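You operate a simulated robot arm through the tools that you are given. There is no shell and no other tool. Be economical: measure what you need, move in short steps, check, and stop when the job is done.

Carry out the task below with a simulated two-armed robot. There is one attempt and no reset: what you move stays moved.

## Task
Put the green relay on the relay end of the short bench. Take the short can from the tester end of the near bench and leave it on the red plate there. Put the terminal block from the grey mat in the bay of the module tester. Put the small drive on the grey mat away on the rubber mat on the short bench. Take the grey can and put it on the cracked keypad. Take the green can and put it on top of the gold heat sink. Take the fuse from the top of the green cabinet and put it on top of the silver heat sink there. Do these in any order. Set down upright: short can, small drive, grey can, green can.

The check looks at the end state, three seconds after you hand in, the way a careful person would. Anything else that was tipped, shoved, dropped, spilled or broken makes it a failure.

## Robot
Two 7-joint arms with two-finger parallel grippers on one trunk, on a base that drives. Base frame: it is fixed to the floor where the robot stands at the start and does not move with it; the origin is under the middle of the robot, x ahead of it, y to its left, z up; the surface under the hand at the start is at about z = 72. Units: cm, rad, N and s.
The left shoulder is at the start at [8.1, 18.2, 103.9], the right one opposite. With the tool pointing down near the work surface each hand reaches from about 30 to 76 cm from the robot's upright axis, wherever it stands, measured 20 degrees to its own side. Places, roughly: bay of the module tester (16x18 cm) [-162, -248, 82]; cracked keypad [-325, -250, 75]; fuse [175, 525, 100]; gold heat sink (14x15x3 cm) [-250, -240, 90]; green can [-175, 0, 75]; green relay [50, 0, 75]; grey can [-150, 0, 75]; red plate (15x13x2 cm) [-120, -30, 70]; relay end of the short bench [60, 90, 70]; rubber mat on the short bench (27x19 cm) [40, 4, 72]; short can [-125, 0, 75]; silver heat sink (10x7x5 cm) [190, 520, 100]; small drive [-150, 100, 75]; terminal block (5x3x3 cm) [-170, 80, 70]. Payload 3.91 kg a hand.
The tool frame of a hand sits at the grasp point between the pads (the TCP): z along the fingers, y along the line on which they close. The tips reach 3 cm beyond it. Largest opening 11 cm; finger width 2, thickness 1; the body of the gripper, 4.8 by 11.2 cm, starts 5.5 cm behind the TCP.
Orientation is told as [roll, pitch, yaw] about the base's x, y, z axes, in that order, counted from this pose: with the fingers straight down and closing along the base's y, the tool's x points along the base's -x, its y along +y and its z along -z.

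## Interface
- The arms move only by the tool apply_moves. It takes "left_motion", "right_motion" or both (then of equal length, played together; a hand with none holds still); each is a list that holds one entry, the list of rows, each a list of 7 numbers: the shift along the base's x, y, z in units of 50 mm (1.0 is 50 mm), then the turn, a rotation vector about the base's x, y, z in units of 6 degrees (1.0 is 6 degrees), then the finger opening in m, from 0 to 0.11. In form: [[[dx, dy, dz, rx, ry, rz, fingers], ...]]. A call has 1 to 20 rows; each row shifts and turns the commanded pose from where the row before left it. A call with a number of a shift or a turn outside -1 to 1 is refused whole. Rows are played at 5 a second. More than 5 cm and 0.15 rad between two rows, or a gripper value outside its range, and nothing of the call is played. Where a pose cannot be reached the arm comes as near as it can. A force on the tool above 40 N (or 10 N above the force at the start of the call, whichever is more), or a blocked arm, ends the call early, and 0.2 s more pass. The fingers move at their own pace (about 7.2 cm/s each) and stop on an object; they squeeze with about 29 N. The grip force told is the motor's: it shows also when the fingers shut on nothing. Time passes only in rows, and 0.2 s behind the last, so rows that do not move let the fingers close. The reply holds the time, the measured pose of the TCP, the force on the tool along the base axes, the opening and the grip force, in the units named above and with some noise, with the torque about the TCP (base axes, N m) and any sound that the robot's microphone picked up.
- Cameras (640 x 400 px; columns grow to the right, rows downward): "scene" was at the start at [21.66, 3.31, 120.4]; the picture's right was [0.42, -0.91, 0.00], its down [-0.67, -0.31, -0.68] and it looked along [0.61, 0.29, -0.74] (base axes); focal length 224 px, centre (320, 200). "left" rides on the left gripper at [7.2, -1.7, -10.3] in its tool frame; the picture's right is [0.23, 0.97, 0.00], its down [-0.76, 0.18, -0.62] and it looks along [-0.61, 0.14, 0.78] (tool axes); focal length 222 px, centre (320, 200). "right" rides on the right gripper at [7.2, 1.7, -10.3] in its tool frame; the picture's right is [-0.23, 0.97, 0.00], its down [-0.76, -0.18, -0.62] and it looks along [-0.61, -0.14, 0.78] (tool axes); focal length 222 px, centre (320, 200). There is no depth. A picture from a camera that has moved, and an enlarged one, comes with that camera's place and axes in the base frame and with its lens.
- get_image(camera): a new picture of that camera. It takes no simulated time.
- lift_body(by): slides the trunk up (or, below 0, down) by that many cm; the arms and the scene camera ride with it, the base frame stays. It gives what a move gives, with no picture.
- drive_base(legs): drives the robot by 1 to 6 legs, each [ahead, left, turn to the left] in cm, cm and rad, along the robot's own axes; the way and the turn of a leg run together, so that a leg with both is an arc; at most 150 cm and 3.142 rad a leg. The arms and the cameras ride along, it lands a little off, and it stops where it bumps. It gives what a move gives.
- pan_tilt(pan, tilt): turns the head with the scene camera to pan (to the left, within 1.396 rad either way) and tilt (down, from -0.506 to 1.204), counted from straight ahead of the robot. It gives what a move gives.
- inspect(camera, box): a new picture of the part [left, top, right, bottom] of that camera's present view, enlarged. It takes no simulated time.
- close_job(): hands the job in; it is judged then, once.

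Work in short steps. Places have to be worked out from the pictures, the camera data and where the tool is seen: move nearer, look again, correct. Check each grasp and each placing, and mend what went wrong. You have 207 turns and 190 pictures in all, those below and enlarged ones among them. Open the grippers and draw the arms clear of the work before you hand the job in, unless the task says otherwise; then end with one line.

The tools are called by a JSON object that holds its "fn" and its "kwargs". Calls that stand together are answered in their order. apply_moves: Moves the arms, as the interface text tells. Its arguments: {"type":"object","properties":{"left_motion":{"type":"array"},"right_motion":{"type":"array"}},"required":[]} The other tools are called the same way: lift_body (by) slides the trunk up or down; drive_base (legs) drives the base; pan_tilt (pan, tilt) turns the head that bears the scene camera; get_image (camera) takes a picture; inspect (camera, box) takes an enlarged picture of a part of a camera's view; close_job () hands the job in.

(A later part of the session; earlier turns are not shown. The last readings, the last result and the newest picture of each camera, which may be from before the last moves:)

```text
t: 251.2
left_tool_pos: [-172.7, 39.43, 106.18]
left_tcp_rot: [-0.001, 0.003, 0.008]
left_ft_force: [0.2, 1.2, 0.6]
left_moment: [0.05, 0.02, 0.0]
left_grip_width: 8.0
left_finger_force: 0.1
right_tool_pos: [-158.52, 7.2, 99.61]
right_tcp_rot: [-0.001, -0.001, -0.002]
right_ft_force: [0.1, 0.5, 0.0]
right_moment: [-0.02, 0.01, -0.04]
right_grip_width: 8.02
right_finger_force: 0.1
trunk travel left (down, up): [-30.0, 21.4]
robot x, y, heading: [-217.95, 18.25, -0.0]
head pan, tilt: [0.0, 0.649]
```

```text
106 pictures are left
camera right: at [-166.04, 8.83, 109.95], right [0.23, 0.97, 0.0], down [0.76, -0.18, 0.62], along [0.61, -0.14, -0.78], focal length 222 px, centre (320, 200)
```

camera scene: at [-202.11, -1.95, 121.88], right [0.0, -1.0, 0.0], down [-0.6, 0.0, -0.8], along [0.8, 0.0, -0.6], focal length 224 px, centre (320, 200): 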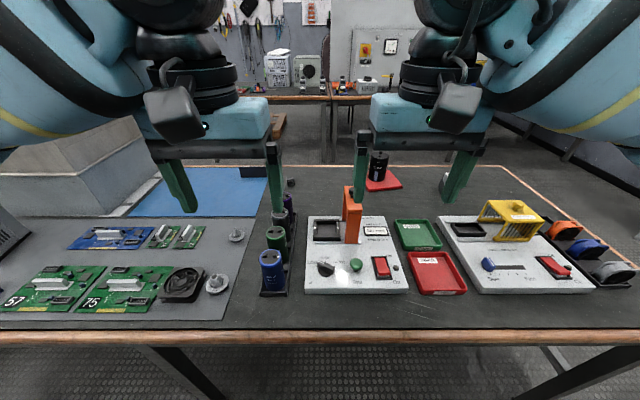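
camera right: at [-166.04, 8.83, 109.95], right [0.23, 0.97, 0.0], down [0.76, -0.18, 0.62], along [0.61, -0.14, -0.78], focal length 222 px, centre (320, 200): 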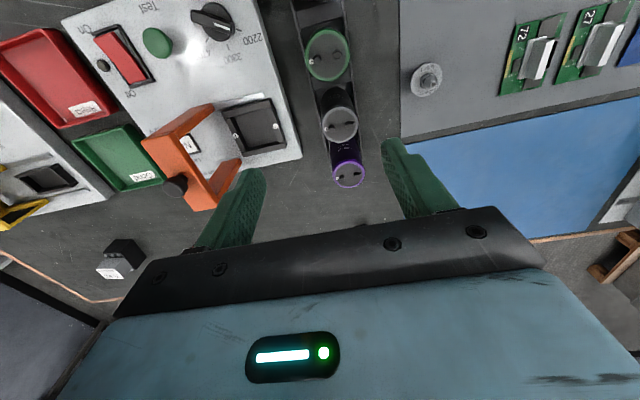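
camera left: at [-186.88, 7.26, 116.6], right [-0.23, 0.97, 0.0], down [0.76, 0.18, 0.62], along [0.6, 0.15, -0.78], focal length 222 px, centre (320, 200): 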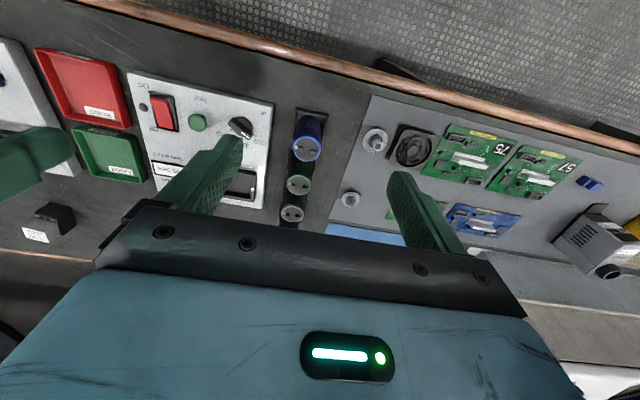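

Grey can centre ≈ (-155.9, 9.0). Align the right hand and descend to z≈84 to check.

{"fn": "apply_moves", "kwargs": {"right_motion": [[[0.52, 0.37, 0, 0, 0, 0, 0.08], [0, 0, -0.9, 0, 0, 0, 0.08], [0, 0, -0.9, 0, 0, 0, 0.08], [0, 0, -0.9, 0, 0, 0, 0.08], [0, 0, -0.4, 0, 0, 0, 0.08], [0, 0, 0, 0, 0, 0, 0.08]]]}}

{"fn": "get_image", "kwargs": {"camera": "right"}}

{"fn": "inspect", "kwargs": {"camera": "scene", "box": [260, 140, 420, 260]}}

```text
t: 252.6
left_tool_pos: [-172.63, 39.3, 106.11]
left_tcp_rot: [-0.001, 0.003, 0.007]
left_ft_force: [0.0, 0.3, -0.6]
left_moment: [0.0, 0.01, 0.02]
left_grip_width: 8.02
left_finger_force: 0.0
right_tool_pos: [-156.02, 8.78, 84.25]
right_tcp_rot: [-0.001, 0.0, -0.003]
right_ft_force: [0.8, -1.2, 0.5]
right_moment: [0.0, 0.0, -0.01]
right_grip_width: 7.99
right_finger_force: 0.0
trunk travel left (down, up): [-30.0, 21.4]
robot x, y, heading: [-218.3, 18.13, -0.004]
head pan, tilt: [0.0, 0.649]
```

```text
105 pictures are left
camera right: at [-163.43, 10.61, 94.65], right [0.23, 0.97, 0.0], down [0.76, -0.18, 0.62], along [0.61, -0.14, -0.78], focal length 222 px, centre (320, 200)
```

right: 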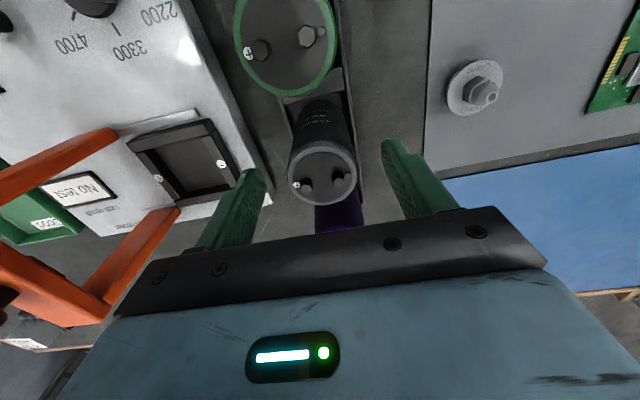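

```text
3.33 times, centred on (340, 200) of scene
camera zoom: at [-195.15, 18.2, 121.88], right [0.0, -1.0, 0.0], down [-0.6, 0.0, -0.8], along [0.8, 0.0, -0.6], focal length 748 px, centre (253, 200)
```

zoom: 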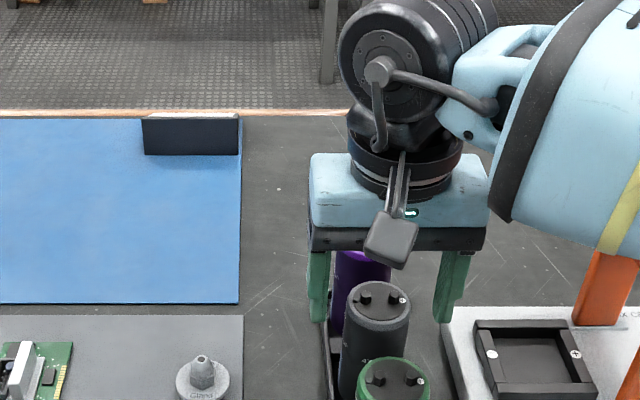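

Grey can is centred between the fingers. Descend to z≈78.5 and close.

{"fn": "apply_moves", "kwargs": {"right_motion": [[[0, 0, -0.5, 0, 0, 0, 0.08], [0, 0, -0.5, 0, 0, 0, 0.08], [0, 0, -0.12, 0, 0, 0, 0.08], [0, 0, 0, 0, 0, 0, 0.08], [0, 0, 0, 0, 0, 0, 0.02], [0, 0, 0, 0, 0, 0, 0.02], [0, 0, 0, 0, 0, 0, 0.02]]]}}

{"fn": "get_image", "kwargs": {"camera": "right"}}

```text
t: 254.2
left_tool_pos: [-172.59, 39.52, 106.25]
left_tcp_rot: [0.0, 0.004, 0.008]
left_ft_force: [0.0, 0.2, -0.2]
left_moment: [0.0, -0.01, -0.02]
left_grip_width: 8.02
left_finger_force: 0.1
right_tool_pos: [-156.2, 8.8, 78.73]
right_tcp_rot: [0.001, -0.001, -0.004]
right_ft_force: [-0.6, 0.5, -0.6]
right_moment: [0.01, -0.01, 0.01]
right_grip_width: 4.7
right_finger_force: 29.1
trunk travel left (down, up): [-30.0, 21.4]
robot x, y, heading: [-218.22, 18.02, -0.002]
head pan, tilt: [0.0, 0.649]
```

```text
103 pictures are left
camera right: at [-163.5, 10.59, 89.05], right [0.23, 0.97, 0.0], down [0.76, -0.18, 0.62], along [0.61, -0.14, -0.78], focal length 222 px, centre (320, 200)
```

right: 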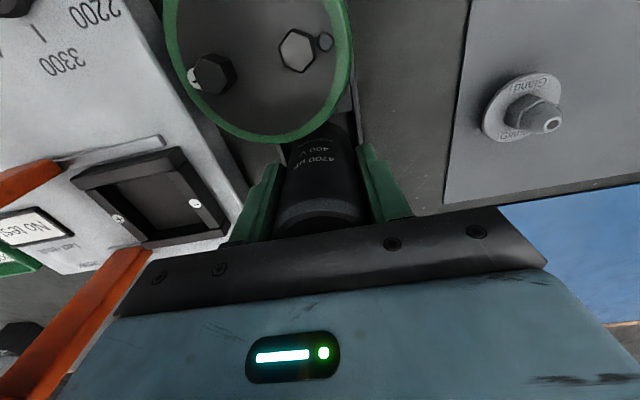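

Grey can gripped (4.7 cm). Lift straight up 24 cm and check.

{"fn": "apply_moves", "kwargs": {"right_motion": [[[0, 0, 0.3, 0, 0, 0, 0.02], [0, 0, 0.6, 0, 0, 0, 0.02], [0, 0, 0.9, 0, 0, 0, 0.02], [0, 0, 0.9, 0, 0, 0, 0.02], [0, 0, 0.9, 0, 0, 0, 0.02], [0, 0, 0.9, 0, 0, 0, 0.02], [0, 0, 0.3, 0, 0, 0, 0.02], [0, 0, 0, 0, 0, 0, 0.02]]]}}

{"fn": "get_image", "kwargs": {"camera": "scene"}}

```text
t: 256.0
left_tool_pos: [-172.66, 39.48, 106.26]
left_tcp_rot: [-0.001, 0.003, 0.007]
left_ft_force: [-0.2, -0.6, -0.1]
left_moment: [-0.02, 0.02, -0.02]
left_grip_width: 8.01
left_finger_force: 0.0
right_tool_pos: [-156.03, 8.98, 102.79]
right_tcp_rot: [0.001, 0.0, -0.004]
right_ft_force: [-0.5, -0.3, -2.0]
right_moment: [0.03, -0.01, -0.01]
right_grip_width: 4.67
right_finger_force: 28.8
trunk travel left (down, up): [-30.0, 21.4]
robot x, y, heading: [-218.04, 18.32, -0.001]
head pan, tilt: [0.0, 0.649]
```

```text
102 pictures are left
camera scene: at [-195.12, 18.21, 121.87], right [0.0, -1.0, 0.0], down [-0.6, 0.0, -0.8], along [0.8, 0.0, -0.6], focal length 224 px, centre (320, 200)
```

scene: 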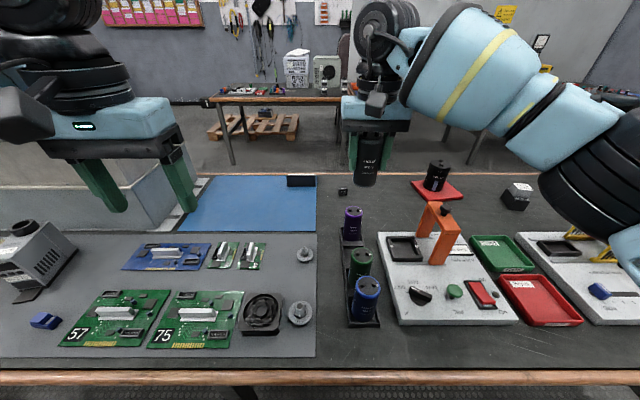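

Grey can held, bottom ≈5.8 cm below TCP. Draw the right hand aside and drive 15 cm right so the left hand can reach the green can.

{"fn": "apply_moves", "kwargs": {"right_motion": [[[0, -0.8, 0.2, 0, 0, 0, 0.02], [-0.4, -0.8, 0.2, 0, 0, 0, 0.02], [-0.6, -0.6, 0.2, 0, 0, 0, 0.02], [-0.6, -0.4, 0, 0, 0, 0, 0.02], [-0.6, -0.4, 0, 0, 0, 0, 0.02]]]}}

{"fn": "drive_base", "kwargs": {"legs": [[0, -16, 0]]}}

{"fn": "apply_moves", "kwargs": {"left_motion": [[[0.5, -0.8, 0, 0, 0, 0, 0.08], [0.5, -0.8, 0, 0, 0, 0, 0.08], [0.5, -0.7, -0.2, 0, 0, 0, 0.08], [0.2, -0.5, -0.7, 0, 0, 0, 0.08], [0, 0, -0.5, 0, 0, 0, 0.08], [0, 0, 0, 0, 0, 0, 0.08]]]}}

{"fn": "get_image", "kwargs": {"camera": "left"}}

```text
t: 257.2
left_tool_pos: [-172.76, 39.35, 106.2]
left_tcp_rot: [0.002, 0.001, 0.007]
left_ft_force: [0.5, 0.4, -0.4]
left_moment: [0.01, 0.01, 0.02]
left_grip_width: 7.99
left_finger_force: 0.0
right_tool_pos: [-167.28, -6.29, 105.62]
right_tcp_rot: [0.0, -0.002, -0.001]
right_ft_force: [0.3, 0.6, -2.3]
right_moment: [0.03, 0.02, 0.01]
right_grip_width: 4.68
right_finger_force: 28.8
trunk travel left (down, up): [-30.0, 21.4]
robot x, y, heading: [-218.68, 18.21, 0.001]
head pan, tilt: [0.0, 0.649]
```

```text
t: 259.2
left_tool_pos: [-172.62, 23.36, 106.15]
left_tcp_rot: [0.001, 0.004, 0.007]
left_ft_force: [1.4, 0.1, -0.2]
left_moment: [0.0, 0.02, 0.01]
left_grip_width: 7.98
left_finger_force: 0.1
right_tool_pos: [-167.29, -22.25, 105.51]
right_tcp_rot: [0.001, 0.0, -0.003]
right_ft_force: [-0.8, -0.1, -2.8]
right_moment: [0.0, 0.01, 0.0]
right_grip_width: 4.69
right_finger_force: 28.8
trunk travel left (down, up): [-30.0, 21.4]
robot x, y, heading: [-218.2, 2.12, 0.0]
head pan, tilt: [0.0, 0.649]
```

```text
t: 260.6
left_tool_pos: [-164.43, 9.27, 99.42]
left_tcp_rot: [0.001, 0.001, 0.006]
left_ft_force: [0.6, -0.7, -0.5]
left_moment: [-0.02, 0.0, -0.01]
left_grip_width: 7.99
left_finger_force: 0.2
right_tool_pos: [-167.15, -22.19, 105.51]
right_tcp_rot: [0.001, 0.0, -0.004]
right_ft_force: [0.4, 0.2, -2.9]
right_moment: [0.01, 0.03, 0.0]
right_grip_width: 4.69
right_finger_force: 28.6
trunk travel left (down, up): [-30.0, 21.4]
robot x, y, heading: [-218.13, 2.67, 0.001]
head pan, tilt: [0.0, 0.649]
```

```text
101 pictures are left
camera left: at [-171.52, 7.53, 109.81], right [-0.23, 0.97, 0.0], down [0.76, 0.18, 0.62], along [0.6, 0.15, -0.78], focal length 222 px, centre (320, 200)
```

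left: 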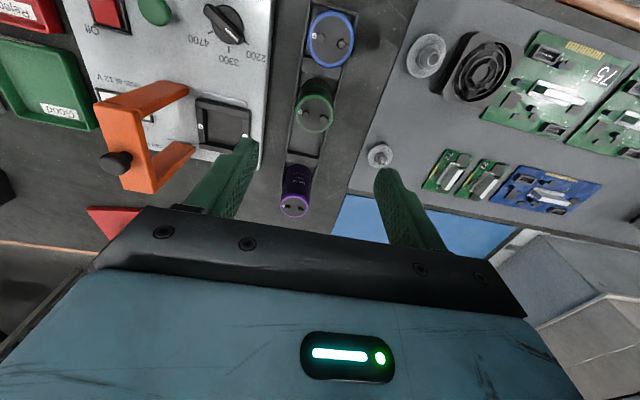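

Green can ≈ (-163.3, 9.05). Shift 1.1 cm and descend to z≈78.6, then close.

{"fn": "apply_moves", "kwargs": {"left_motion": [[[0.22, -0.04, -0.5, 0, 0, 0, 0.08], [0, 0, -0.9, 0, 0, 0, 0.08], [0, 0, -0.9, 0, 0, 0, 0.08], [0, 0, -0.9, 0, 0, 0, 0.08], [0, 0, -0.7, 0, 0, 0, 0.08], [0, 0, -0.26, 0, 0, 0, 0.08], [0, 0, 0, 0, 0, 0, 0.08]]]}}

{"fn": "get_image", "kwargs": {"camera": "left"}}

```text
t: 262.2
left_tool_pos: [-163.12, 9.18, 78.37]
left_tcp_rot: [0.001, 0.002, 0.007]
left_ft_force: [0.6, 0.3, 0.4]
left_moment: [-0.01, 0.01, 0.01]
left_grip_width: 7.98
left_finger_force: 0.0
right_tool_pos: [-167.13, -22.12, 105.7]
right_tcp_rot: [0.001, 0.001, -0.005]
right_ft_force: [0.4, 0.2, -3.5]
right_moment: [-0.02, 0.02, 0.02]
right_grip_width: 4.7
right_finger_force: 28.9
trunk travel left (down, up): [-30.0, 21.4]
robot x, y, heading: [-218.17, 2.38, -0.005]
head pan, tilt: [0.0, 0.649]
```

```text
100 pictures are left
camera left: at [-170.3, 7.49, 88.75], right [-0.23, 0.97, 0.0], down [0.76, 0.18, 0.62], along [0.6, 0.15, -0.78], focal length 222 px, centre (320, 200)
```

left: 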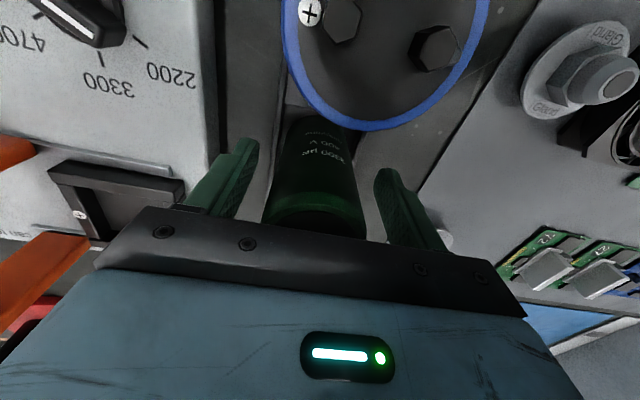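

Good alignment. Close and lift straight up 25 cm.

{"fn": "apply_moves", "kwargs": {"left_motion": [[[0, 0, 0, 0, 0, 0, 0.02], [0, 0, 0, 0, 0, 0, 0.02], [0, 0, 0, 0, 0, 0, 0.02], [0, 0, 0.3, 0, 0, 0, 0.02], [0, 0, 0.6, 0, 0, 0, 0.02], [0, 0, 0.9, 0, 0, 0, 0.02], [0, 0, 0.9, 0, 0, 0, 0.02], [0, 0, 0.9, 0, 0, 0, 0.02], [0, 0, 0.9, 0, 0, 0, 0.02], [0, 0, 0.5, 0, 0, 0, 0.02], [-0.8, 0.2, 0, 0, 0, 0, 0.02], [-0.8, 0.2, 0, 0, 0, 0, 0.02]]]}}

{"fn": "get_image", "kwargs": {"camera": "scene"}}

```text
t: 264.8
left_tool_pos: [-171.17, 11.2, 103.54]
left_tcp_rot: [0.001, 0.003, 0.007]
left_ft_force: [0.7, 0.5, -1.9]
left_moment: [0.02, -0.02, 0.02]
left_grip_width: 4.68
left_finger_force: 28.7
right_tool_pos: [-167.27, -22.02, 105.52]
right_tcp_rot: [0.0, 0.0, -0.004]
right_ft_force: [0.6, 1.3, -3.1]
right_moment: [-0.01, 0.05, 0.0]
right_grip_width: 4.71
right_finger_force: 29.1
trunk travel left (down, up): [-30.0, 21.4]
robot x, y, heading: [-218.65, 2.15, -0.008]
head pan, tilt: [0.0, 0.649]
```

```text
99 pictures are left
camera scene: at [-195.17, 2.24, 121.88], right [0.0, -1.0, 0.0], down [-0.6, 0.0, -0.8], along [0.8, 0.0, -0.6], focal length 224 px, centre (320, 200)
```

scene: 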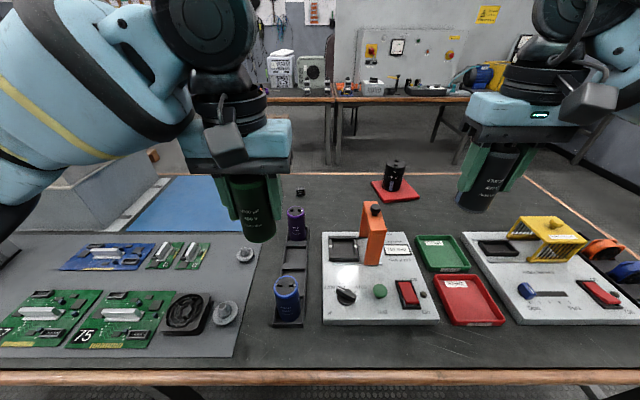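

Both cans are held. Drive down to the counter: back off, go to y≈-148, and turn to face it.

{"fn": "drive_base", "kwargs": {"legs": [[-22, 0, 0], [0, -75, 0], [0, -72, 0], [0, 0, -1.565], [0, -20, 0]]}}

{"fn": "get_image", "kwargs": {"camera": "scene"}}

```text
t: 285.2
left_tool_pos: [-251.73, -191.96, 103.51]
left_tcp_rot: [0.003, 0.003, -1.559]
left_ft_force: [-0.1, 0.0, -3.2]
left_moment: [-0.02, 0.02, -0.01]
left_grip_width: 4.71
left_finger_force: 29.1
right_tool_pos: [-284.93, -196.06, 105.58]
right_tcp_rot: [-0.002, -0.001, -1.57]
right_ft_force: [0.0, -0.4, -3.1]
right_moment: [0.02, -0.02, -0.02]
right_grip_width: 4.68
right_finger_force: 28.8
trunk travel left (down, up): [-30.0, 21.4]
robot x, y, heading: [-260.65, -144.84, -1.569]
head pan, tilt: [0.0, 0.649]
```

```text
98 pictures are left
camera scene: at [-260.78, -168.01, 121.87], right [-1.0, 0.0, 0.0], down [0.0, 0.6, -0.8], along [0.0, -0.8, -0.6], focal length 224 px, centre (320, 200)
```

scene: 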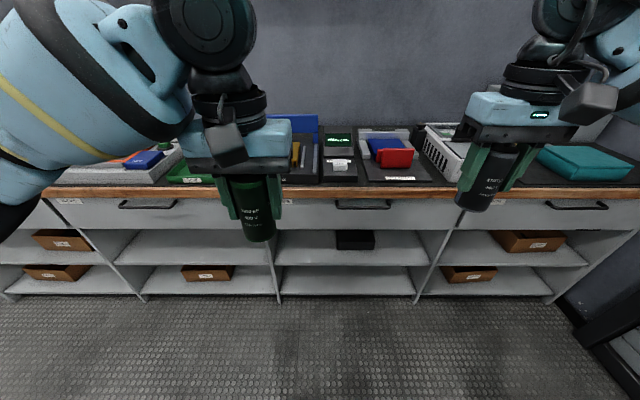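

Counter edge is around y≈-225. I'll raise the trunk 12 cm for clearance, move 20 cm closer, and look down at it.

{"fn": "lift_body", "kwargs": {"by": 12}}

{"fn": "drive_base", "kwargs": {"legs": [[22, 0, 0]]}}

{"fn": "pan_tilt", "kwargs": {"pan": 0.0, "tilt": 0.7}}

{"fn": "get_image", "kwargs": {"camera": "scene"}}

```text
t: 286.7
left_tool_pos: [-251.66, -191.98, 115.38]
left_tcp_rot: [0.002, 0.006, -1.56]
left_ft_force: [-0.2, 0.4, -2.4]
left_moment: [0.02, 0.0, 0.01]
left_grip_width: 4.7
left_finger_force: 29.0
right_tool_pos: [-284.97, -196.07, 117.54]
right_tcp_rot: [0.002, 0.0, -1.568]
right_ft_force: [-0.3, -0.7, -2.0]
right_moment: [0.03, 0.01, -0.01]
right_grip_width: 4.69
right_finger_force: 29.0
trunk travel left (down, up): [-42.0, 9.4]
robot x, y, heading: [-260.88, -145.14, -1.569]
head pan, tilt: [0.0, 0.649]
```

```text
t: 288.4
left_tool_pos: [-251.57, -213.99, 115.58]
left_tcp_rot: [-0.001, 0.003, -1.559]
left_ft_force: [0.0, 0.1, -3.2]
left_moment: [0.01, 0.02, 0.01]
left_grip_width: 4.7
left_finger_force: 29.5
right_tool_pos: [-284.88, -217.96, 117.52]
right_tcp_rot: [-0.001, 0.0, -1.57]
right_ft_force: [0.9, -0.3, -3.4]
right_moment: [0.04, -0.01, 0.01]
right_grip_width: 4.7
right_finger_force: 28.9
trunk travel left (down, up): [-42.0, 9.4]
robot x, y, heading: [-260.49, -166.62, -1.566]
head pan, tilt: [0.0, 0.649]
```

```text
t: 289.1
left_tool_pos: [-251.63, -213.89, 115.51]
left_tcp_rot: [0.001, 0.005, -1.558]
left_ft_force: [0.3, -0.6, -3.3]
left_moment: [0.01, -0.05, 0.0]
left_grip_width: 4.7
left_finger_force: 29.1
right_tool_pos: [-284.88, -218.06, 117.47]
right_tcp_rot: [-0.001, 0.001, -1.568]
right_ft_force: [-0.2, -1.0, -3.4]
right_moment: [0.01, -0.05, 0.02]
right_grip_width: 4.69
right_finger_force: 29.1
trunk travel left (down, up): [-42.0, 9.4]
robot x, y, heading: [-260.41, -166.76, -1.567]
head pan, tilt: [0.0, 0.7]
```

```text
97 pictures are left
camera scene: at [-260.71, -185.79, 134.25], right [-1.0, 0.0, 0.0], down [0.0, 0.64, -0.76], along [0.0, -0.76, -0.64], focal length 224 px, centre (320, 200)
```

scene: 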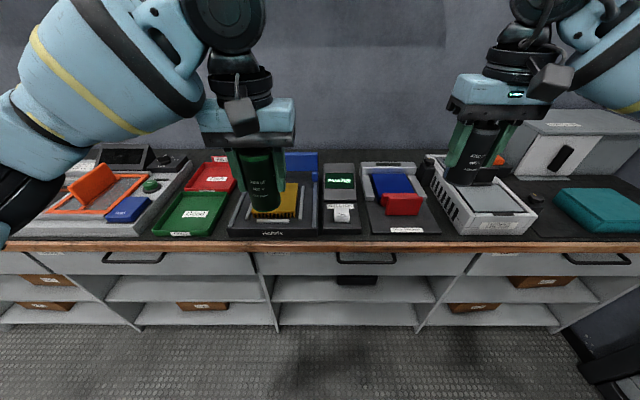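

Now I see a gold thing under the left hand, a tester at left and devices to the right. Zoom on both parts.

{"fn": "inspect", "kwargs": {"camera": "scene", "box": [150, 130, 350, 255]}}

{"fn": "inspect", "kwargs": {"camera": "scene", "box": [340, 120, 640, 255]}}

```text
3.20 times, centred on (250, 192) of scene
camera zoom: at [-260.71, -185.79, 134.25], right [-1.0, 0.0, 0.0], down [0.0, 0.64, -0.76], along [0.0, -0.76, -0.64], focal length 718 px, centre (544, 224)
```

zoom: 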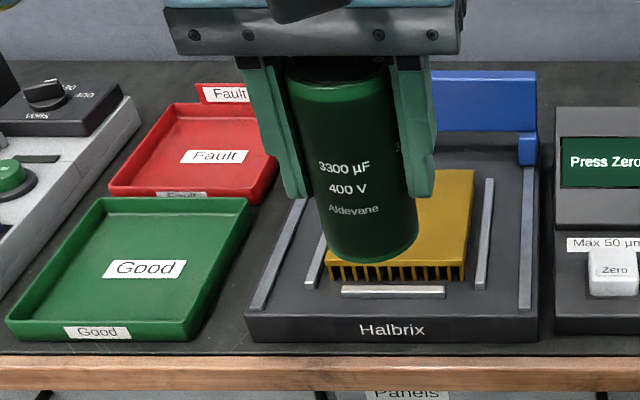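

```text
2.13 times, centred on (490, 188) of scene
camera zoom: at [-260.71, -185.79, 134.25], right [-1.0, 0.0, 0.0], down [0.0, 0.64, -0.76], along [0.0, -0.76, -0.64], focal length 479 px, centre (-43, 227)
```

zoom: 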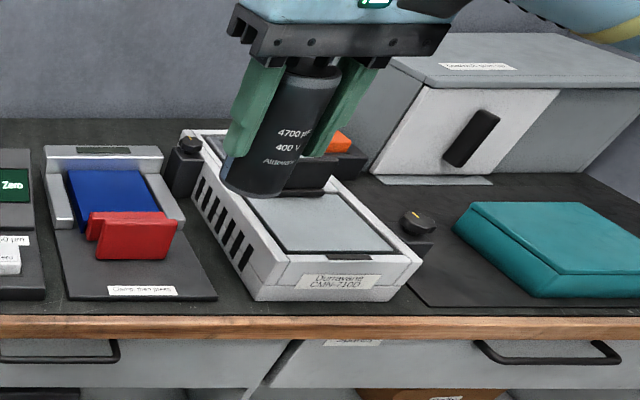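

Let me look with both wrist cameras: gold sink below the left hand, and whatever is under the right hand.

{"fn": "get_image", "kwargs": {"camera": "left"}}

{"fn": "get_image", "kwargs": {"camera": "right"}}

```text
94 pictures are left
camera left: at [-253.39, -206.73, 125.91], right [0.97, 0.24, 0.0], down [0.19, -0.76, 0.62], along [0.15, -0.6, -0.78], focal length 222 px, centre (320, 200)
```

left: 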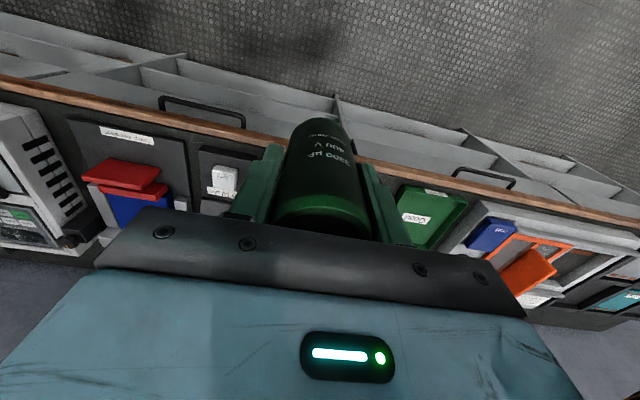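

```text
93 pictures are left
camera right: at [-283.37, -210.81, 127.88], right [0.97, -0.23, 0.0], down [-0.18, -0.76, 0.62], along [-0.14, -0.61, -0.78], focal length 222 px, centre (320, 200)
```

right: 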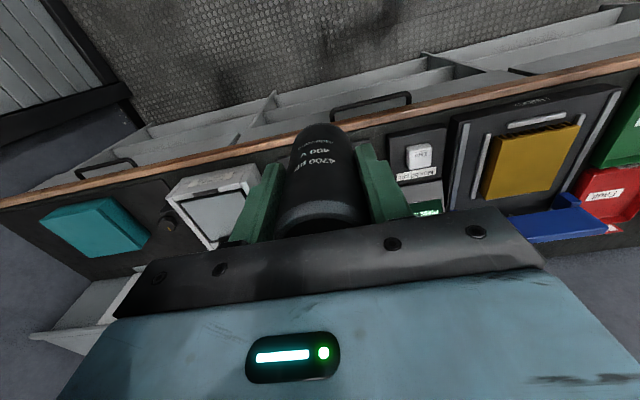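

Triangulated gold sink top centre ≈ (-246.4, -242, 88.2). I'll drive 15 cm ahead and bring the green can over it.

{"fn": "drive_base", "kwargs": {"legs": [[15, 0, 0]]}}

{"fn": "apply_moves", "kwargs": {"left_motion": [[[0.35, -0.8, 0, 0, 0, 0, 0.02], [0.35, -0.8, 0, 0, 0, 0, 0.02], [0.35, -0.8, 0, 0, 0, 0, 0.02], [0, 0, -0.8, 0, 0, 0, 0.02], [0, 0, -0.8, 0, 0, 0, 0.02], [0, 0, -0.6, 0, 0, 0, 0.02], [0, 0, 0, 0, 0, 0, 0.02]]]}}

{"fn": "get_image", "kwargs": {"camera": "left"}}

{"fn": "get_image", "kwargs": {"camera": "scene"}}

```text
t: 290.4
left_tool_pos: [-251.65, -229.1, 115.6]
left_tcp_rot: [0.0, 0.003, -1.559]
left_ft_force: [-1.0, -0.7, -3.2]
left_moment: [-0.01, -0.01, 0.02]
left_grip_width: 4.67
left_finger_force: 28.8
right_tool_pos: [-284.89, -233.14, 117.55]
right_tcp_rot: [0.001, -0.003, -1.57]
right_ft_force: [0.1, 0.3, -1.8]
right_moment: [0.0, 0.0, 0.03]
right_grip_width: 4.68
right_finger_force: 29.2
trunk travel left (down, up): [-42.0, 9.4]
robot x, y, heading: [-260.31, -181.63, -1.569]
head pan, tilt: [0.0, 0.7]
```

```text
t: 292.0
left_tool_pos: [-246.6, -241.09, 104.58]
left_tcp_rot: [0.0, 0.002, -1.561]
left_ft_force: [-0.8, -0.8, -2.2]
left_moment: [0.0, -0.04, 0.04]
left_grip_width: 4.69
left_finger_force: 28.9
right_tool_pos: [-284.89, -233.08, 117.55]
right_tcp_rot: [0.001, -0.002, -1.569]
right_ft_force: [0.5, -0.7, -3.3]
right_moment: [0.03, -0.02, 0.0]
right_grip_width: 4.69
right_finger_force: 28.9
trunk travel left (down, up): [-42.0, 9.4]
robot x, y, heading: [-260.89, -181.91, -1.569]
head pan, tilt: [0.0, 0.7]
```

```text
92 pictures are left
camera left: at [-248.36, -233.85, 114.94], right [0.97, 0.24, 0.0], down [0.19, -0.76, 0.62], along [0.15, -0.6, -0.78], focal length 222 px, centre (320, 200)
```

left: 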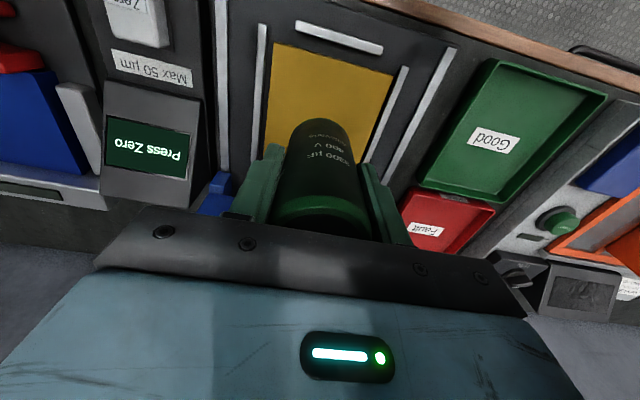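

```text
91 pictures are left
camera scene: at [-260.68, -200.81, 134.26], right [-1.0, 0.0, 0.0], down [0.0, 0.64, -0.76], along [0.0, -0.76, -0.64], focal length 224 px, centre (320, 200)
```

scene: 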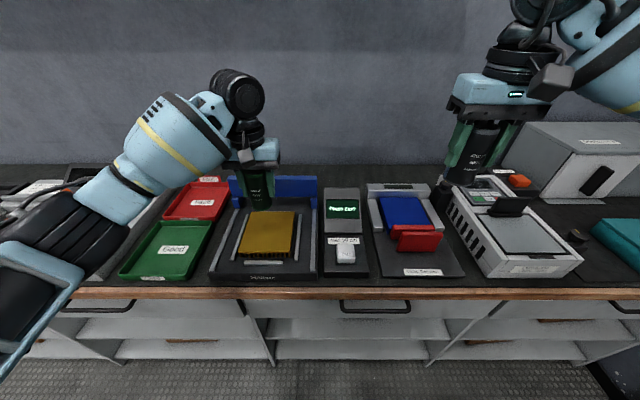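

Centre agrees (≈(-246.4, -241.6)). Lower to just above contact.

{"fn": "apply_moves", "kwargs": {"left_motion": [[[0, -0.1, -0.8, 0, 0, 0, 0.02], [0, 0, -0.7, 0, 0, 0, 0.02], [0, 0, -0.4, 0, 0, 0, 0.02], [0, 0, -0.1, 0, 0, 0, 0.02], [0, 0, 0, 0, 0, 0, 0.02]]]}}

{"fn": "inspect", "kwargs": {"camera": "scene", "box": [190, 150, 350, 290]}}

```text
t: 293.2
left_tool_pos: [-246.43, -241.35, 94.63]
left_tcp_rot: [0.0, 0.002, -1.562]
left_ft_force: [-0.6, -0.5, -3.3]
left_moment: [0.0, -0.01, 0.0]
left_grip_width: 4.7
left_finger_force: 28.9
right_tool_pos: [-284.87, -233.13, 117.63]
right_tcp_rot: [0.001, -0.002, -1.568]
right_ft_force: [-0.1, -0.7, -2.8]
right_moment: [0.04, 0.0, -0.04]
right_grip_width: 4.7
right_finger_force: 29.3
trunk travel left (down, up): [-42.0, 9.4]
robot x, y, heading: [-260.84, -182.04, -1.569]
head pan, tilt: [0.0, 0.7]
```

```text
2.86 times, centred on (270, 220) of scene
camera zoom: at [-260.67, -200.83, 134.26], right [-1.0, 0.0, 0.0], down [0.0, 0.64, -0.76], along [0.0, -0.76, -0.64], focal length 641 px, centre (463, 143)
```

zoom: 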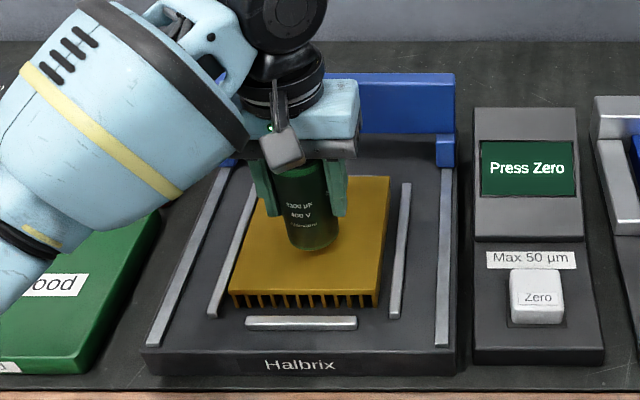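

Still hanging. Lower 1.5 cm in small steps.

{"fn": "apply_moves", "kwargs": {"left_motion": [[[0, 0, -0.08, 0, 0, 0, 0.02], [0, 0, -0.08, 0, 0, 0, 0.02], [0, 0, -0.06, 0, 0, 0, 0.02], [0, 0, 0, 0, 0, 0, 0.02]]]}}

```text
t: 294.2
left_tool_pos: [-246.38, -241.48, 93.42]
left_tcp_rot: [0.001, 0.005, -1.56]
left_ft_force: [-0.2, 0.1, -3.5]
left_moment: [-0.01, -0.02, 0.03]
left_grip_width: 4.7
left_finger_force: 28.6
right_tool_pos: [-284.88, -233.11, 117.52]
right_tcp_rot: [-0.002, -0.003, -1.571]
right_ft_force: [-0.3, 0.0, -2.5]
right_moment: [-0.01, 0.03, -0.01]
right_grip_width: 4.66
right_finger_force: 28.8
trunk travel left (down, up): [-42.0, 9.4]
robot x, y, heading: [-260.39, -182.05, -1.569]
head pan, tilt: [0.0, 0.7]
```

{"fn": "apply_moves", "kwargs": {"left_motion": [[[0, 0, -0.06, 0, 0, 0, 0.02], [0, 0, -0.05, 0, 0, 0, 0.02], [0, 0, -0.05, 0, 0, 0, 0.02], [0, 0, 0, 0, 0, 0, 0.02]]]}}

{"fn": "inspect", "kwargs": {"camera": "scene", "box": [190, 150, 350, 290]}}

```text
t: 295.2
left_tool_pos: [-246.29, -241.34, 92.98]
left_tcp_rot: [0.0, -0.003, -1.56]
left_ft_force: [2.9, -3.6, 18.3]
left_moment: [0.18, -0.2, -0.05]
left_grip_width: 4.67
left_finger_force: 28.7
right_tool_pos: [-284.97, -232.92, 117.63]
right_tcp_rot: [0.0, -0.002, -1.571]
right_ft_force: [-0.1, 0.5, -2.7]
right_moment: [0.01, -0.02, 0.0]
right_grip_width: 4.68
right_finger_force: 29.2
trunk travel left (down, up): [-42.0, 9.4]
robot x, y, heading: [-260.79, -181.28, -1.567]
head pan, tilt: [0.0, 0.7]
```

```text
2.86 times, centred on (270, 220) of scene
camera zoom: at [-260.68, -200.68, 134.31], right [-1.0, 0.0, 0.0], down [0.0, 0.64, -0.77], along [0.0, -0.77, -0.64], focal length 641 px, centre (463, 143)
```

zoom: 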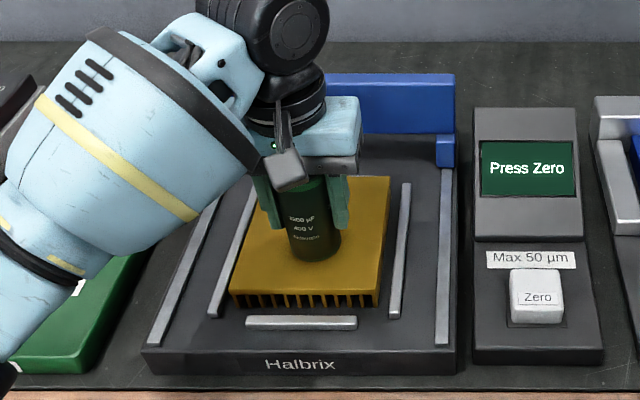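

Contact at z≈93, well within the sink. Relieve slightly, open, rise and look.

{"fn": "apply_moves", "kwargs": {"left_motion": [[[0, 0, 0.02, 0, 0, 0, 0.02], [0, 0, 0, 0, 0, 0, 0.08], [0, 0, 0, 0, 0, 0, 0.08], [0, 0, 0.4, 0, 0, 0, 0.08], [0, 0, 0.9, 0, 0, 0, 0.08], [0, 0, 0.9, 0, 0, 0, 0.08], [0, 0, 0.9, 0, 0, 0, 0.08], [0, 0.8, 0.5, 0, 0, 0, 0.08], [0, 0.8, 0, 0, 0, 0, 0.08]]]}}

{"fn": "inspect", "kwargs": {"camera": "scene", "box": [190, 150, 350, 290]}}

```text
t: 297.2
left_tool_pos: [-246.33, -233.25, 110.77]
left_tcp_rot: [0.001, 0.002, -1.56]
left_ft_force: [0.7, -0.4, 0.8]
left_moment: [0.0, 0.02, 0.02]
left_grip_width: 7.97
left_finger_force: 0.0
right_tool_pos: [-284.85, -233.0, 117.57]
right_tcp_rot: [0.0, -0.003, -1.568]
right_ft_force: [-1.2, 0.3, -2.3]
right_moment: [0.02, 0.01, -0.01]
right_grip_width: 4.7
right_finger_force: 28.6
trunk travel left (down, up): [-42.0, 9.4]
robot x, y, heading: [-261.01, -181.67, -1.565]
head pan, tilt: [0.0, 0.7]
```

```text
2.86 times, centred on (270, 220) of scene
camera zoom: at [-260.66, -200.77, 134.26], right [-1.0, 0.0, 0.0], down [0.0, 0.64, -0.77], along [0.0, -0.77, -0.64], focal length 641 px, centre (463, 143)
```

zoom: 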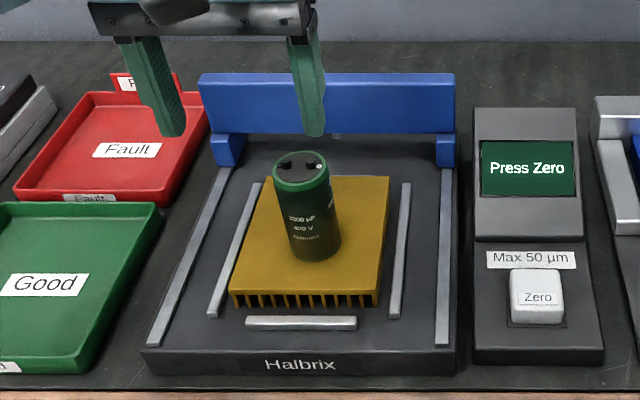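

Green can stands on the gold sink. Now the keypad: back off 8 cm and move 45 cm right to see that part of the counter.

{"fn": "drive_base", "kwargs": {"legs": [[-10, 0, 0], [0, -45, 0]]}}

{"fn": "get_image", "kwargs": {"camera": "scene"}}

{"fn": "get_image", "kwargs": {"camera": "left"}}

```text
t: 302.4
left_tool_pos: [-291.47, -223.31, 110.77]
left_tcp_rot: [0.0, 0.002, -1.563]
left_ft_force: [-0.4, 0.0, 0.3]
left_moment: [-0.02, 0.0, 0.0]
left_grip_width: 8.0
left_finger_force: 0.1
right_tool_pos: [-329.9, -222.85, 117.46]
right_tcp_rot: [0.001, -0.002, -1.575]
right_ft_force: [0.2, -0.8, -2.9]
right_moment: [0.05, 0.0, 0.02]
right_grip_width: 4.7
right_finger_force: 29.0
trunk travel left (down, up): [-42.0, 9.4]
robot x, y, heading: [-305.21, -171.53, -1.573]
head pan, tilt: [0.0, 0.7]
```

```text
87 pictures are left
camera scene: at [-305.64, -190.71, 134.26], right [-1.0, 0.0, 0.0], down [0.0, 0.64, -0.76], along [0.0, -0.76, -0.64], focal length 224 px, centre (320, 200)
```

scene: 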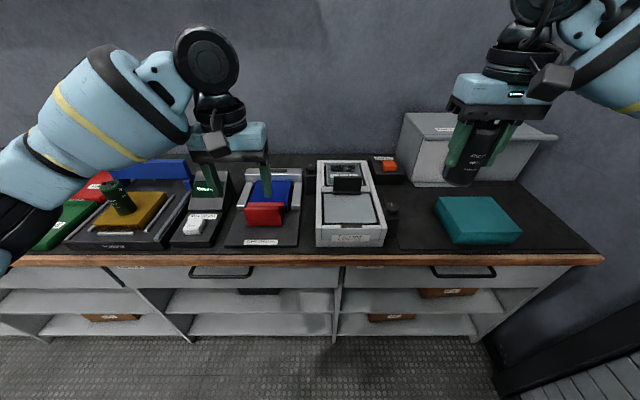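

```text
86 pictures are left
camera left: at [-293.19, -216.1, 121.13], right [0.97, 0.23, 0.0], down [0.18, -0.76, 0.62], along [0.15, -0.6, -0.78], focal length 222 px, centre (320, 200)
```

left: 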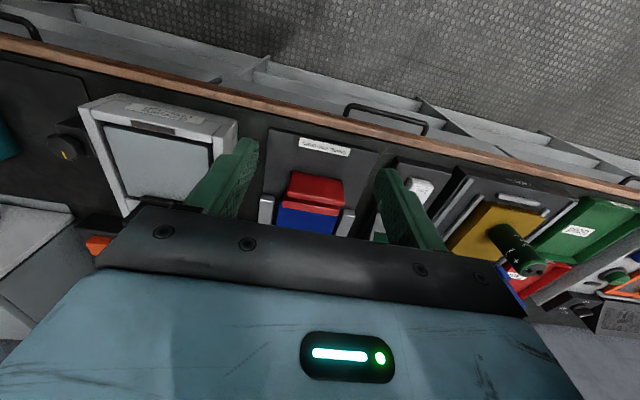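

Zoom on the white device, the teal slab and the clamp to find the cracked keypad.

{"fn": "inspect", "kwargs": {"camera": "scene", "box": [290, 140, 420, 260]}}

{"fn": "inspect", "kwargs": {"camera": "scene", "box": [410, 170, 600, 270]}}

{"fn": "inspect", "kwargs": {"camera": "scene", "box": [180, 150, 320, 260]}}

```text
3.33 times, centred on (355, 200) of scene
camera zoom: at [-305.64, -190.71, 134.26], right [-1.0, 0.0, 0.0], down [0.0, 0.64, -0.76], along [0.0, -0.76, -0.64], focal length 748 px, centre (203, 200)
```

zoom: 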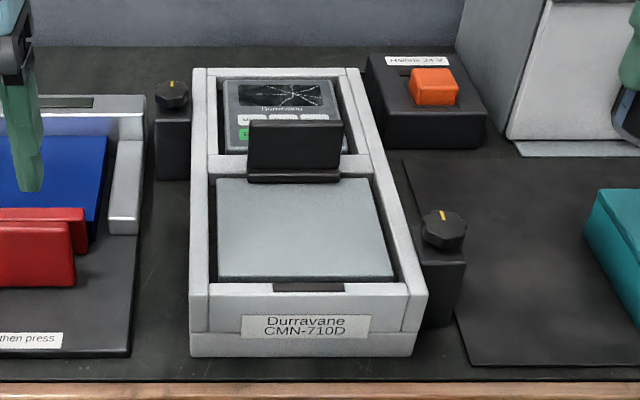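

```text
3.37 times, centred on (505, 220) of scene
camera zoom: at [-305.64, -190.71, 134.26], right [-1.0, 0.0, 0.0], down [0.0, 0.64, -0.76], along [0.0, -0.76, -0.64], focal length 756 px, centre (-303, 133)
```

zoom: 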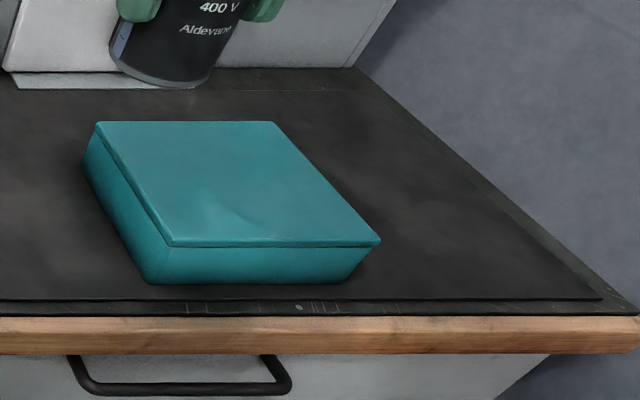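

```text
3.64 times, centred on (250, 205) of scene
camera zoom: at [-305.64, -190.71, 134.26], right [-1.0, 0.0, 0.0], down [0.0, 0.64, -0.76], along [0.0, -0.76, -0.64], focal length 816 px, centre (574, 182)
```

zoom: 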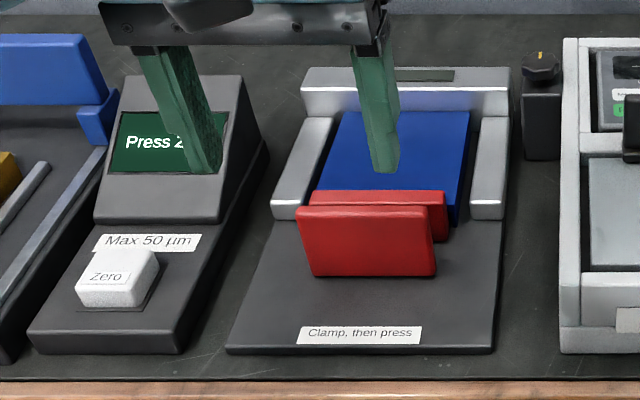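

The cracked keypad is the panel at the back of the white CMN-710D device, behind the black tab: roughly (-314.6, -261), z≈87. I'll drive 20 cm ahead and bring the grey can over it, high.

{"fn": "drive_base", "kwargs": {"legs": [[20, 0, 0]]}}

{"fn": "apply_moves", "kwargs": {"right_motion": [[[0.8, 0, 0, 0, 0, 0, 0.02], [0.8, 0, 0, 0, 0, 0, 0.02], [0.8, -0.4, 0, 0, 0, 0, 0.02], [0.6, -0.6, 0, 0, 0, 0, 0.02], [0, -0.8, 0, 0, 0, 0, 0.02], [0, -0.9, -0.3, 0, 0, 0, 0.02], [0, -0.9, -0.4, 0, 0, 0, 0.02], [0, 0, -0.4, 0, 0, 0, 0.02]]]}}

{"fn": "get_image", "kwargs": {"camera": "right"}}

{"fn": "get_image", "kwargs": {"camera": "scene"}}

```text
t: 304.0
left_tool_pos: [-291.25, -242.93, 110.74]
left_tcp_rot: [-0.002, 0.003, -1.561]
left_ft_force: [0.5, 0.1, 0.1]
left_moment: [-0.01, 0.01, 0.0]
left_grip_width: 7.98
left_finger_force: 0.1
right_tool_pos: [-329.8, -242.49, 117.54]
right_tcp_rot: [0.0, -0.001, -1.569]
right_ft_force: [0.8, 0.0, -2.0]
right_moment: [0.01, 0.02, -0.03]
right_grip_width: 4.7
right_finger_force: 28.8
trunk travel left (down, up): [-42.0, 9.4]
robot x, y, heading: [-305.73, -191.23, -1.566]
head pan, tilt: [0.0, 0.7]
```

```text
t: 305.8
left_tool_pos: [-291.13, -242.84, 110.68]
left_tcp_rot: [-0.001, 0.001, -1.56]
left_ft_force: [1.2, -1.5, -0.3]
left_moment: [-0.02, 0.05, 0.03]
left_grip_width: 7.98
left_finger_force: 0.0
right_tool_pos: [-315.74, -257.83, 111.52]
right_tcp_rot: [-0.001, 0.001, -1.567]
right_ft_force: [0.7, 0.3, -2.2]
right_moment: [0.0, 0.01, -0.01]
right_grip_width: 4.7
right_finger_force: 29.6
right hand out of reach, approached as far as the arm can: row 7
trunk travel left (down, up): [-42.0, 9.4]
robot x, y, heading: [-305.42, -191.58, -1.562]
head pan, tilt: [0.0, 0.7]
```

```text
82 pictures are left
camera right: at [-314.14, -250.61, 121.76], right [0.97, -0.22, 0.0], down [-0.17, -0.76, 0.62], along [-0.14, -0.61, -0.78], focal length 222 px, centre (320, 200)
```

right: 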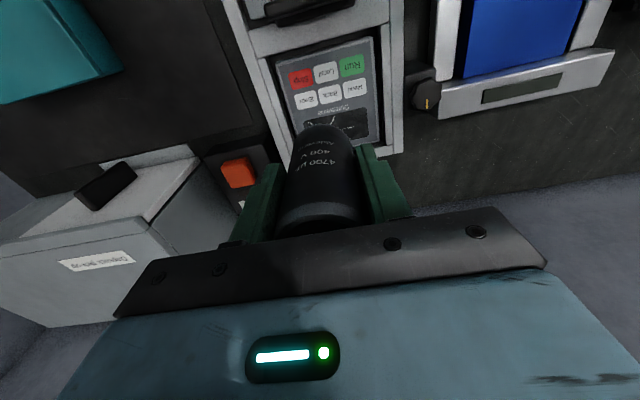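

```text
81 pictures are left
camera scene: at [-305.45, -210.3, 134.26], right [-1.0, 0.0, 0.0], down [0.0, 0.64, -0.76], along [0.0, -0.76, -0.64], focal length 224 px, centre (320, 200)
```

scene: 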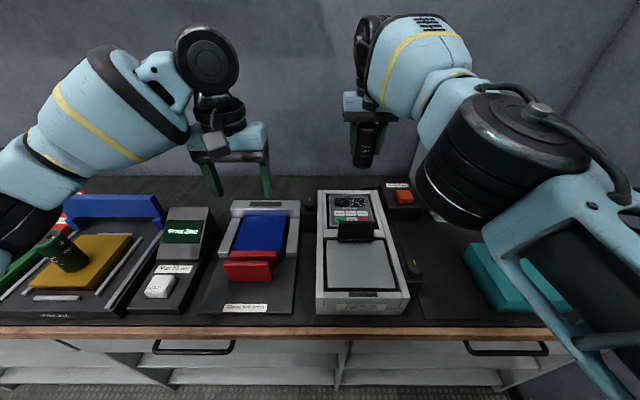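

Keypad now visible to both cameras. Zoom the scene for matching features to get its height.

{"fn": "inspect", "kwargs": {"camera": "scene", "box": [300, 170, 420, 245]}}

{"fn": "inspect", "kwargs": {"camera": "right", "box": [240, 0, 420, 170]}}

```text
5.33 times, centred on (360, 208) of scene
camera zoom: at [-305.45, -210.3, 134.26], right [-1.0, 0.0, 0.0], down [0.0, 0.64, -0.76], along [0.0, -0.76, -0.64], focal length 1197 px, centre (107, 160)
```

zoom: 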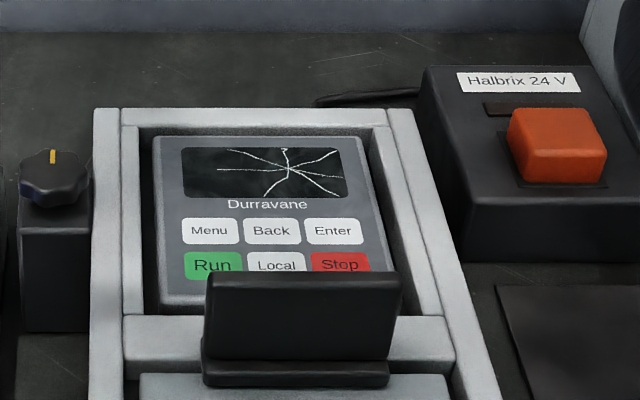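

```text
2.35 times, centred on (330, 85) of right
camera zoom: at [-314.14, -250.61, 121.76], right [0.97, -0.22, 0.0], down [-0.17, -0.76, 0.62], along [-0.14, -0.61, -0.78], focal length 523 px, centre (296, 471)
```

zoom: 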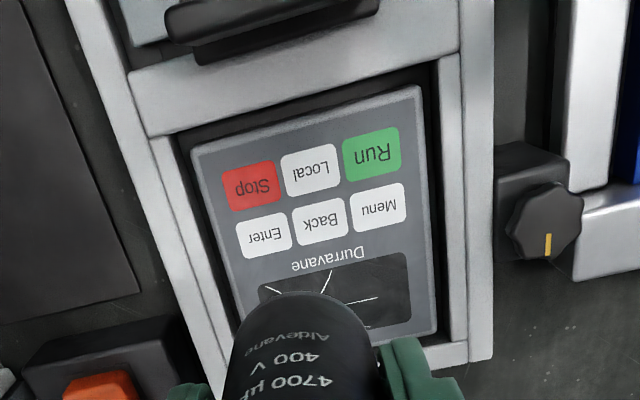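

Keypad surface z≈88.5, centre ≈ (-314.6, -260.3). Drive 3 cm ahead, shift 1.1 cm and lower to ~2 cm above contact.

{"fn": "drive_base", "kwargs": {"legs": [[3, 0, 0]]}}

{"fn": "apply_moves", "kwargs": {"right_motion": [[[0.1, 0, -0.7, 0, 0, 0, 0.02], [0.1, 0, -0.8, 0, 0, 0, 0.02], [0, 0, -0.8, 0, 0, 0, 0.02], [0, 0, -0.5, 0, 0, 0, 0.02], [0, 0, 0, 0, 0, 0, 0.02]]]}}

{"fn": "inspect", "kwargs": {"camera": "scene", "box": [280, 150, 440, 260]}}

{"fn": "get_image", "kwargs": {"camera": "right"}}

```text
t: 306.7
left_tool_pos: [-291.1, -245.74, 110.97]
left_tcp_rot: [0.0, 0.001, -1.562]
left_ft_force: [0.1, 0.2, -0.3]
left_moment: [0.02, 0.02, 0.0]
left_grip_width: 7.99
left_finger_force: 0.1
right_tool_pos: [-315.82, -260.76, 111.44]
right_tcp_rot: [0.0, -0.001, -1.569]
right_ft_force: [0.3, -0.6, -3.3]
right_moment: [0.0, 0.01, 0.01]
right_grip_width: 4.68
right_finger_force: 28.8
trunk travel left (down, up): [-42.0, 9.4]
robot x, y, heading: [-305.83, -194.44, -1.568]
head pan, tilt: [0.0, 0.7]
```

```text
t: 307.9
left_tool_pos: [-291.29, -245.85, 110.87]
left_tcp_rot: [0.0, 0.001, -1.561]
left_ft_force: [0.3, -0.4, 0.0]
left_moment: [0.04, 0.0, 0.02]
left_grip_width: 8.0
left_finger_force: 0.0
right_tool_pos: [-314.3, -262.31, 97.34]
right_tcp_rot: [-0.003, 0.003, -1.568]
right_ft_force: [0.2, -0.2, -2.5]
right_moment: [0.05, 0.01, 0.02]
right_grip_width: 4.68
right_finger_force: 28.8
right hand out of reach, approached as far as the arm can: row 1, 2, 3
trunk travel left (down, up): [-42.0, 9.4]
robot x, y, heading: [-305.63, -194.27, -1.568]
head pan, tilt: [0.0, 0.7]
```

```text
3.64 times, centred on (360, 205) of scene
camera zoom: at [-305.52, -213.25, 134.26], right [-1.0, 0.0, 0.0], down [0.0, 0.64, -0.76], along [0.0, -0.76, -0.64], focal length 816 px, centre (174, 182)
```

zoom: 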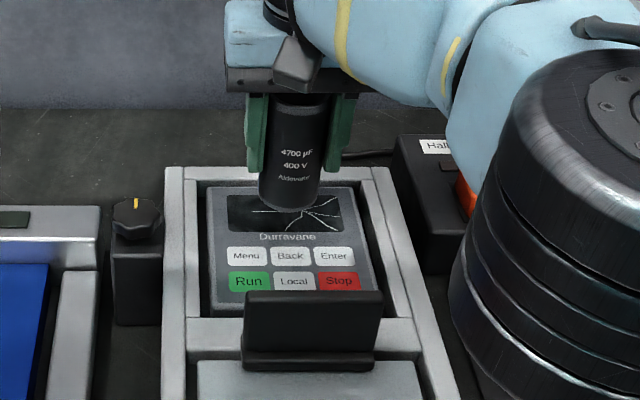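

```text
77 pictures are left
camera right: at [-312.84, -254.91, 107.8], right [0.97, -0.23, 0.0], down [-0.18, -0.76, 0.62], along [-0.14, -0.61, -0.78], focal length 222 px, centre (320, 200)
```

right: 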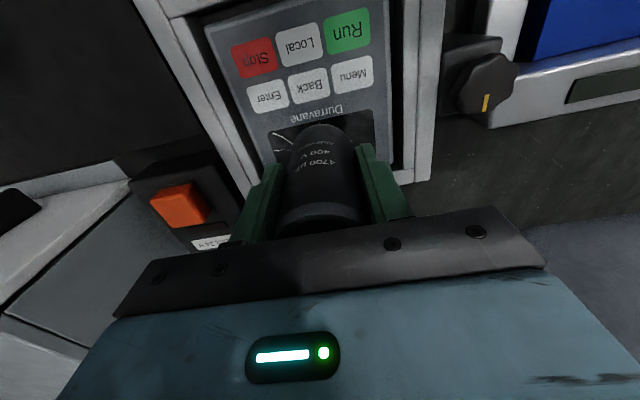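

The can is 2 cm too far back; correct +y 2 cm then lower in small steps.

{"fn": "apply_moves", "kwargs": {"right_motion": [[[0, 0.4, 0, 0, 0, 0, 0.02], [0, 0, -0.2, 0, 0, 0, 0.02], [0, 0, -0.2, 0, 0, 0, 0.02], [0, 0, -0.1, 0, 0, 0, 0.02], [0, 0, 0, 0, 0, 0, 0.02]]]}}

{"fn": "inspect", "kwargs": {"camera": "scene", "box": [280, 150, 440, 260]}}

```text
t: 309.1
left_tool_pos: [-291.28, -245.79, 110.87]
left_tcp_rot: [0.0, 0.001, -1.56]
left_ft_force: [-0.8, 0.0, 0.7]
left_moment: [-0.01, 0.0, 0.02]
left_grip_width: 7.97
left_finger_force: 0.0
right_tool_pos: [-313.96, -262.24, 94.99]
right_tcp_rot: [0.001, 0.001, -1.57]
right_ft_force: [0.3, 0.9, -2.8]
right_moment: [0.03, 0.0, 0.04]
right_grip_width: 4.71
right_finger_force: 28.8
right hand out of reach, approached as far as the arm can: row 1
trunk travel left (down, up): [-42.0, 9.4]
robot x, y, heading: [-305.2, -193.9, -1.567]
head pan, tilt: [0.0, 0.7]
```

```text
3.64 times, centred on (360, 205) of scene
camera zoom: at [-305.52, -213.26, 134.26], right [-1.0, 0.0, 0.0], down [0.0, 0.64, -0.76], along [0.0, -0.76, -0.64], focal length 816 px, centre (174, 182)
```

zoom: 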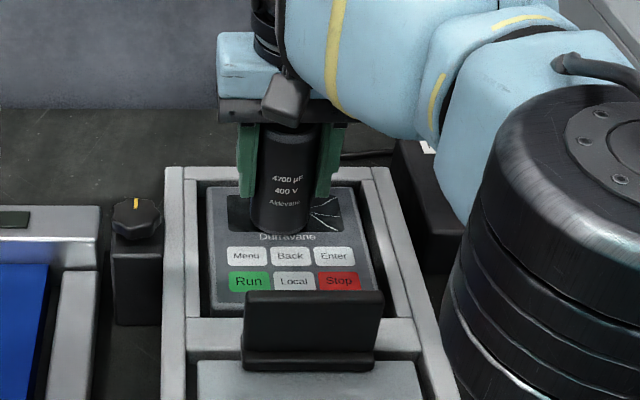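

Still at y≈-262.2 (within the panel). Nudge +1.5 cm y once more, then lower to contact.

{"fn": "apply_moves", "kwargs": {"right_motion": [[[-0.08, 0.3, 0, 0, 0, 0, 0.02], [0, 0, -0.05, 0, 0, 0, 0.02], [0, 0, -0.05, 0, 0, 0, 0.02], [0, 0, 0, 0, 0, 0, 0.02]]]}}

```text
t: 310.1
left_tool_pos: [-291.12, -245.59, 110.87]
left_tcp_rot: [0.0, 0.001, -1.56]
left_ft_force: [0.2, 0.1, -0.7]
left_moment: [0.01, 0.01, -0.01]
left_grip_width: 8.01
left_finger_force: 0.0
right_tool_pos: [-314.05, -262.08, 94.83]
right_tcp_rot: [0.0, -0.006, -1.57]
right_ft_force: [-0.2, -1.9, 13.0]
right_moment: [0.08, 0.0, -0.03]
right_grip_width: 4.69
right_finger_force: 28.9
right hand out of reach, approached as far as the arm can: row 1
trunk travel left (down, up): [-42.0, 9.4]
robot x, y, heading: [-305.62, -194.0, -1.563]
head pan, tilt: [0.0, 0.7]
```

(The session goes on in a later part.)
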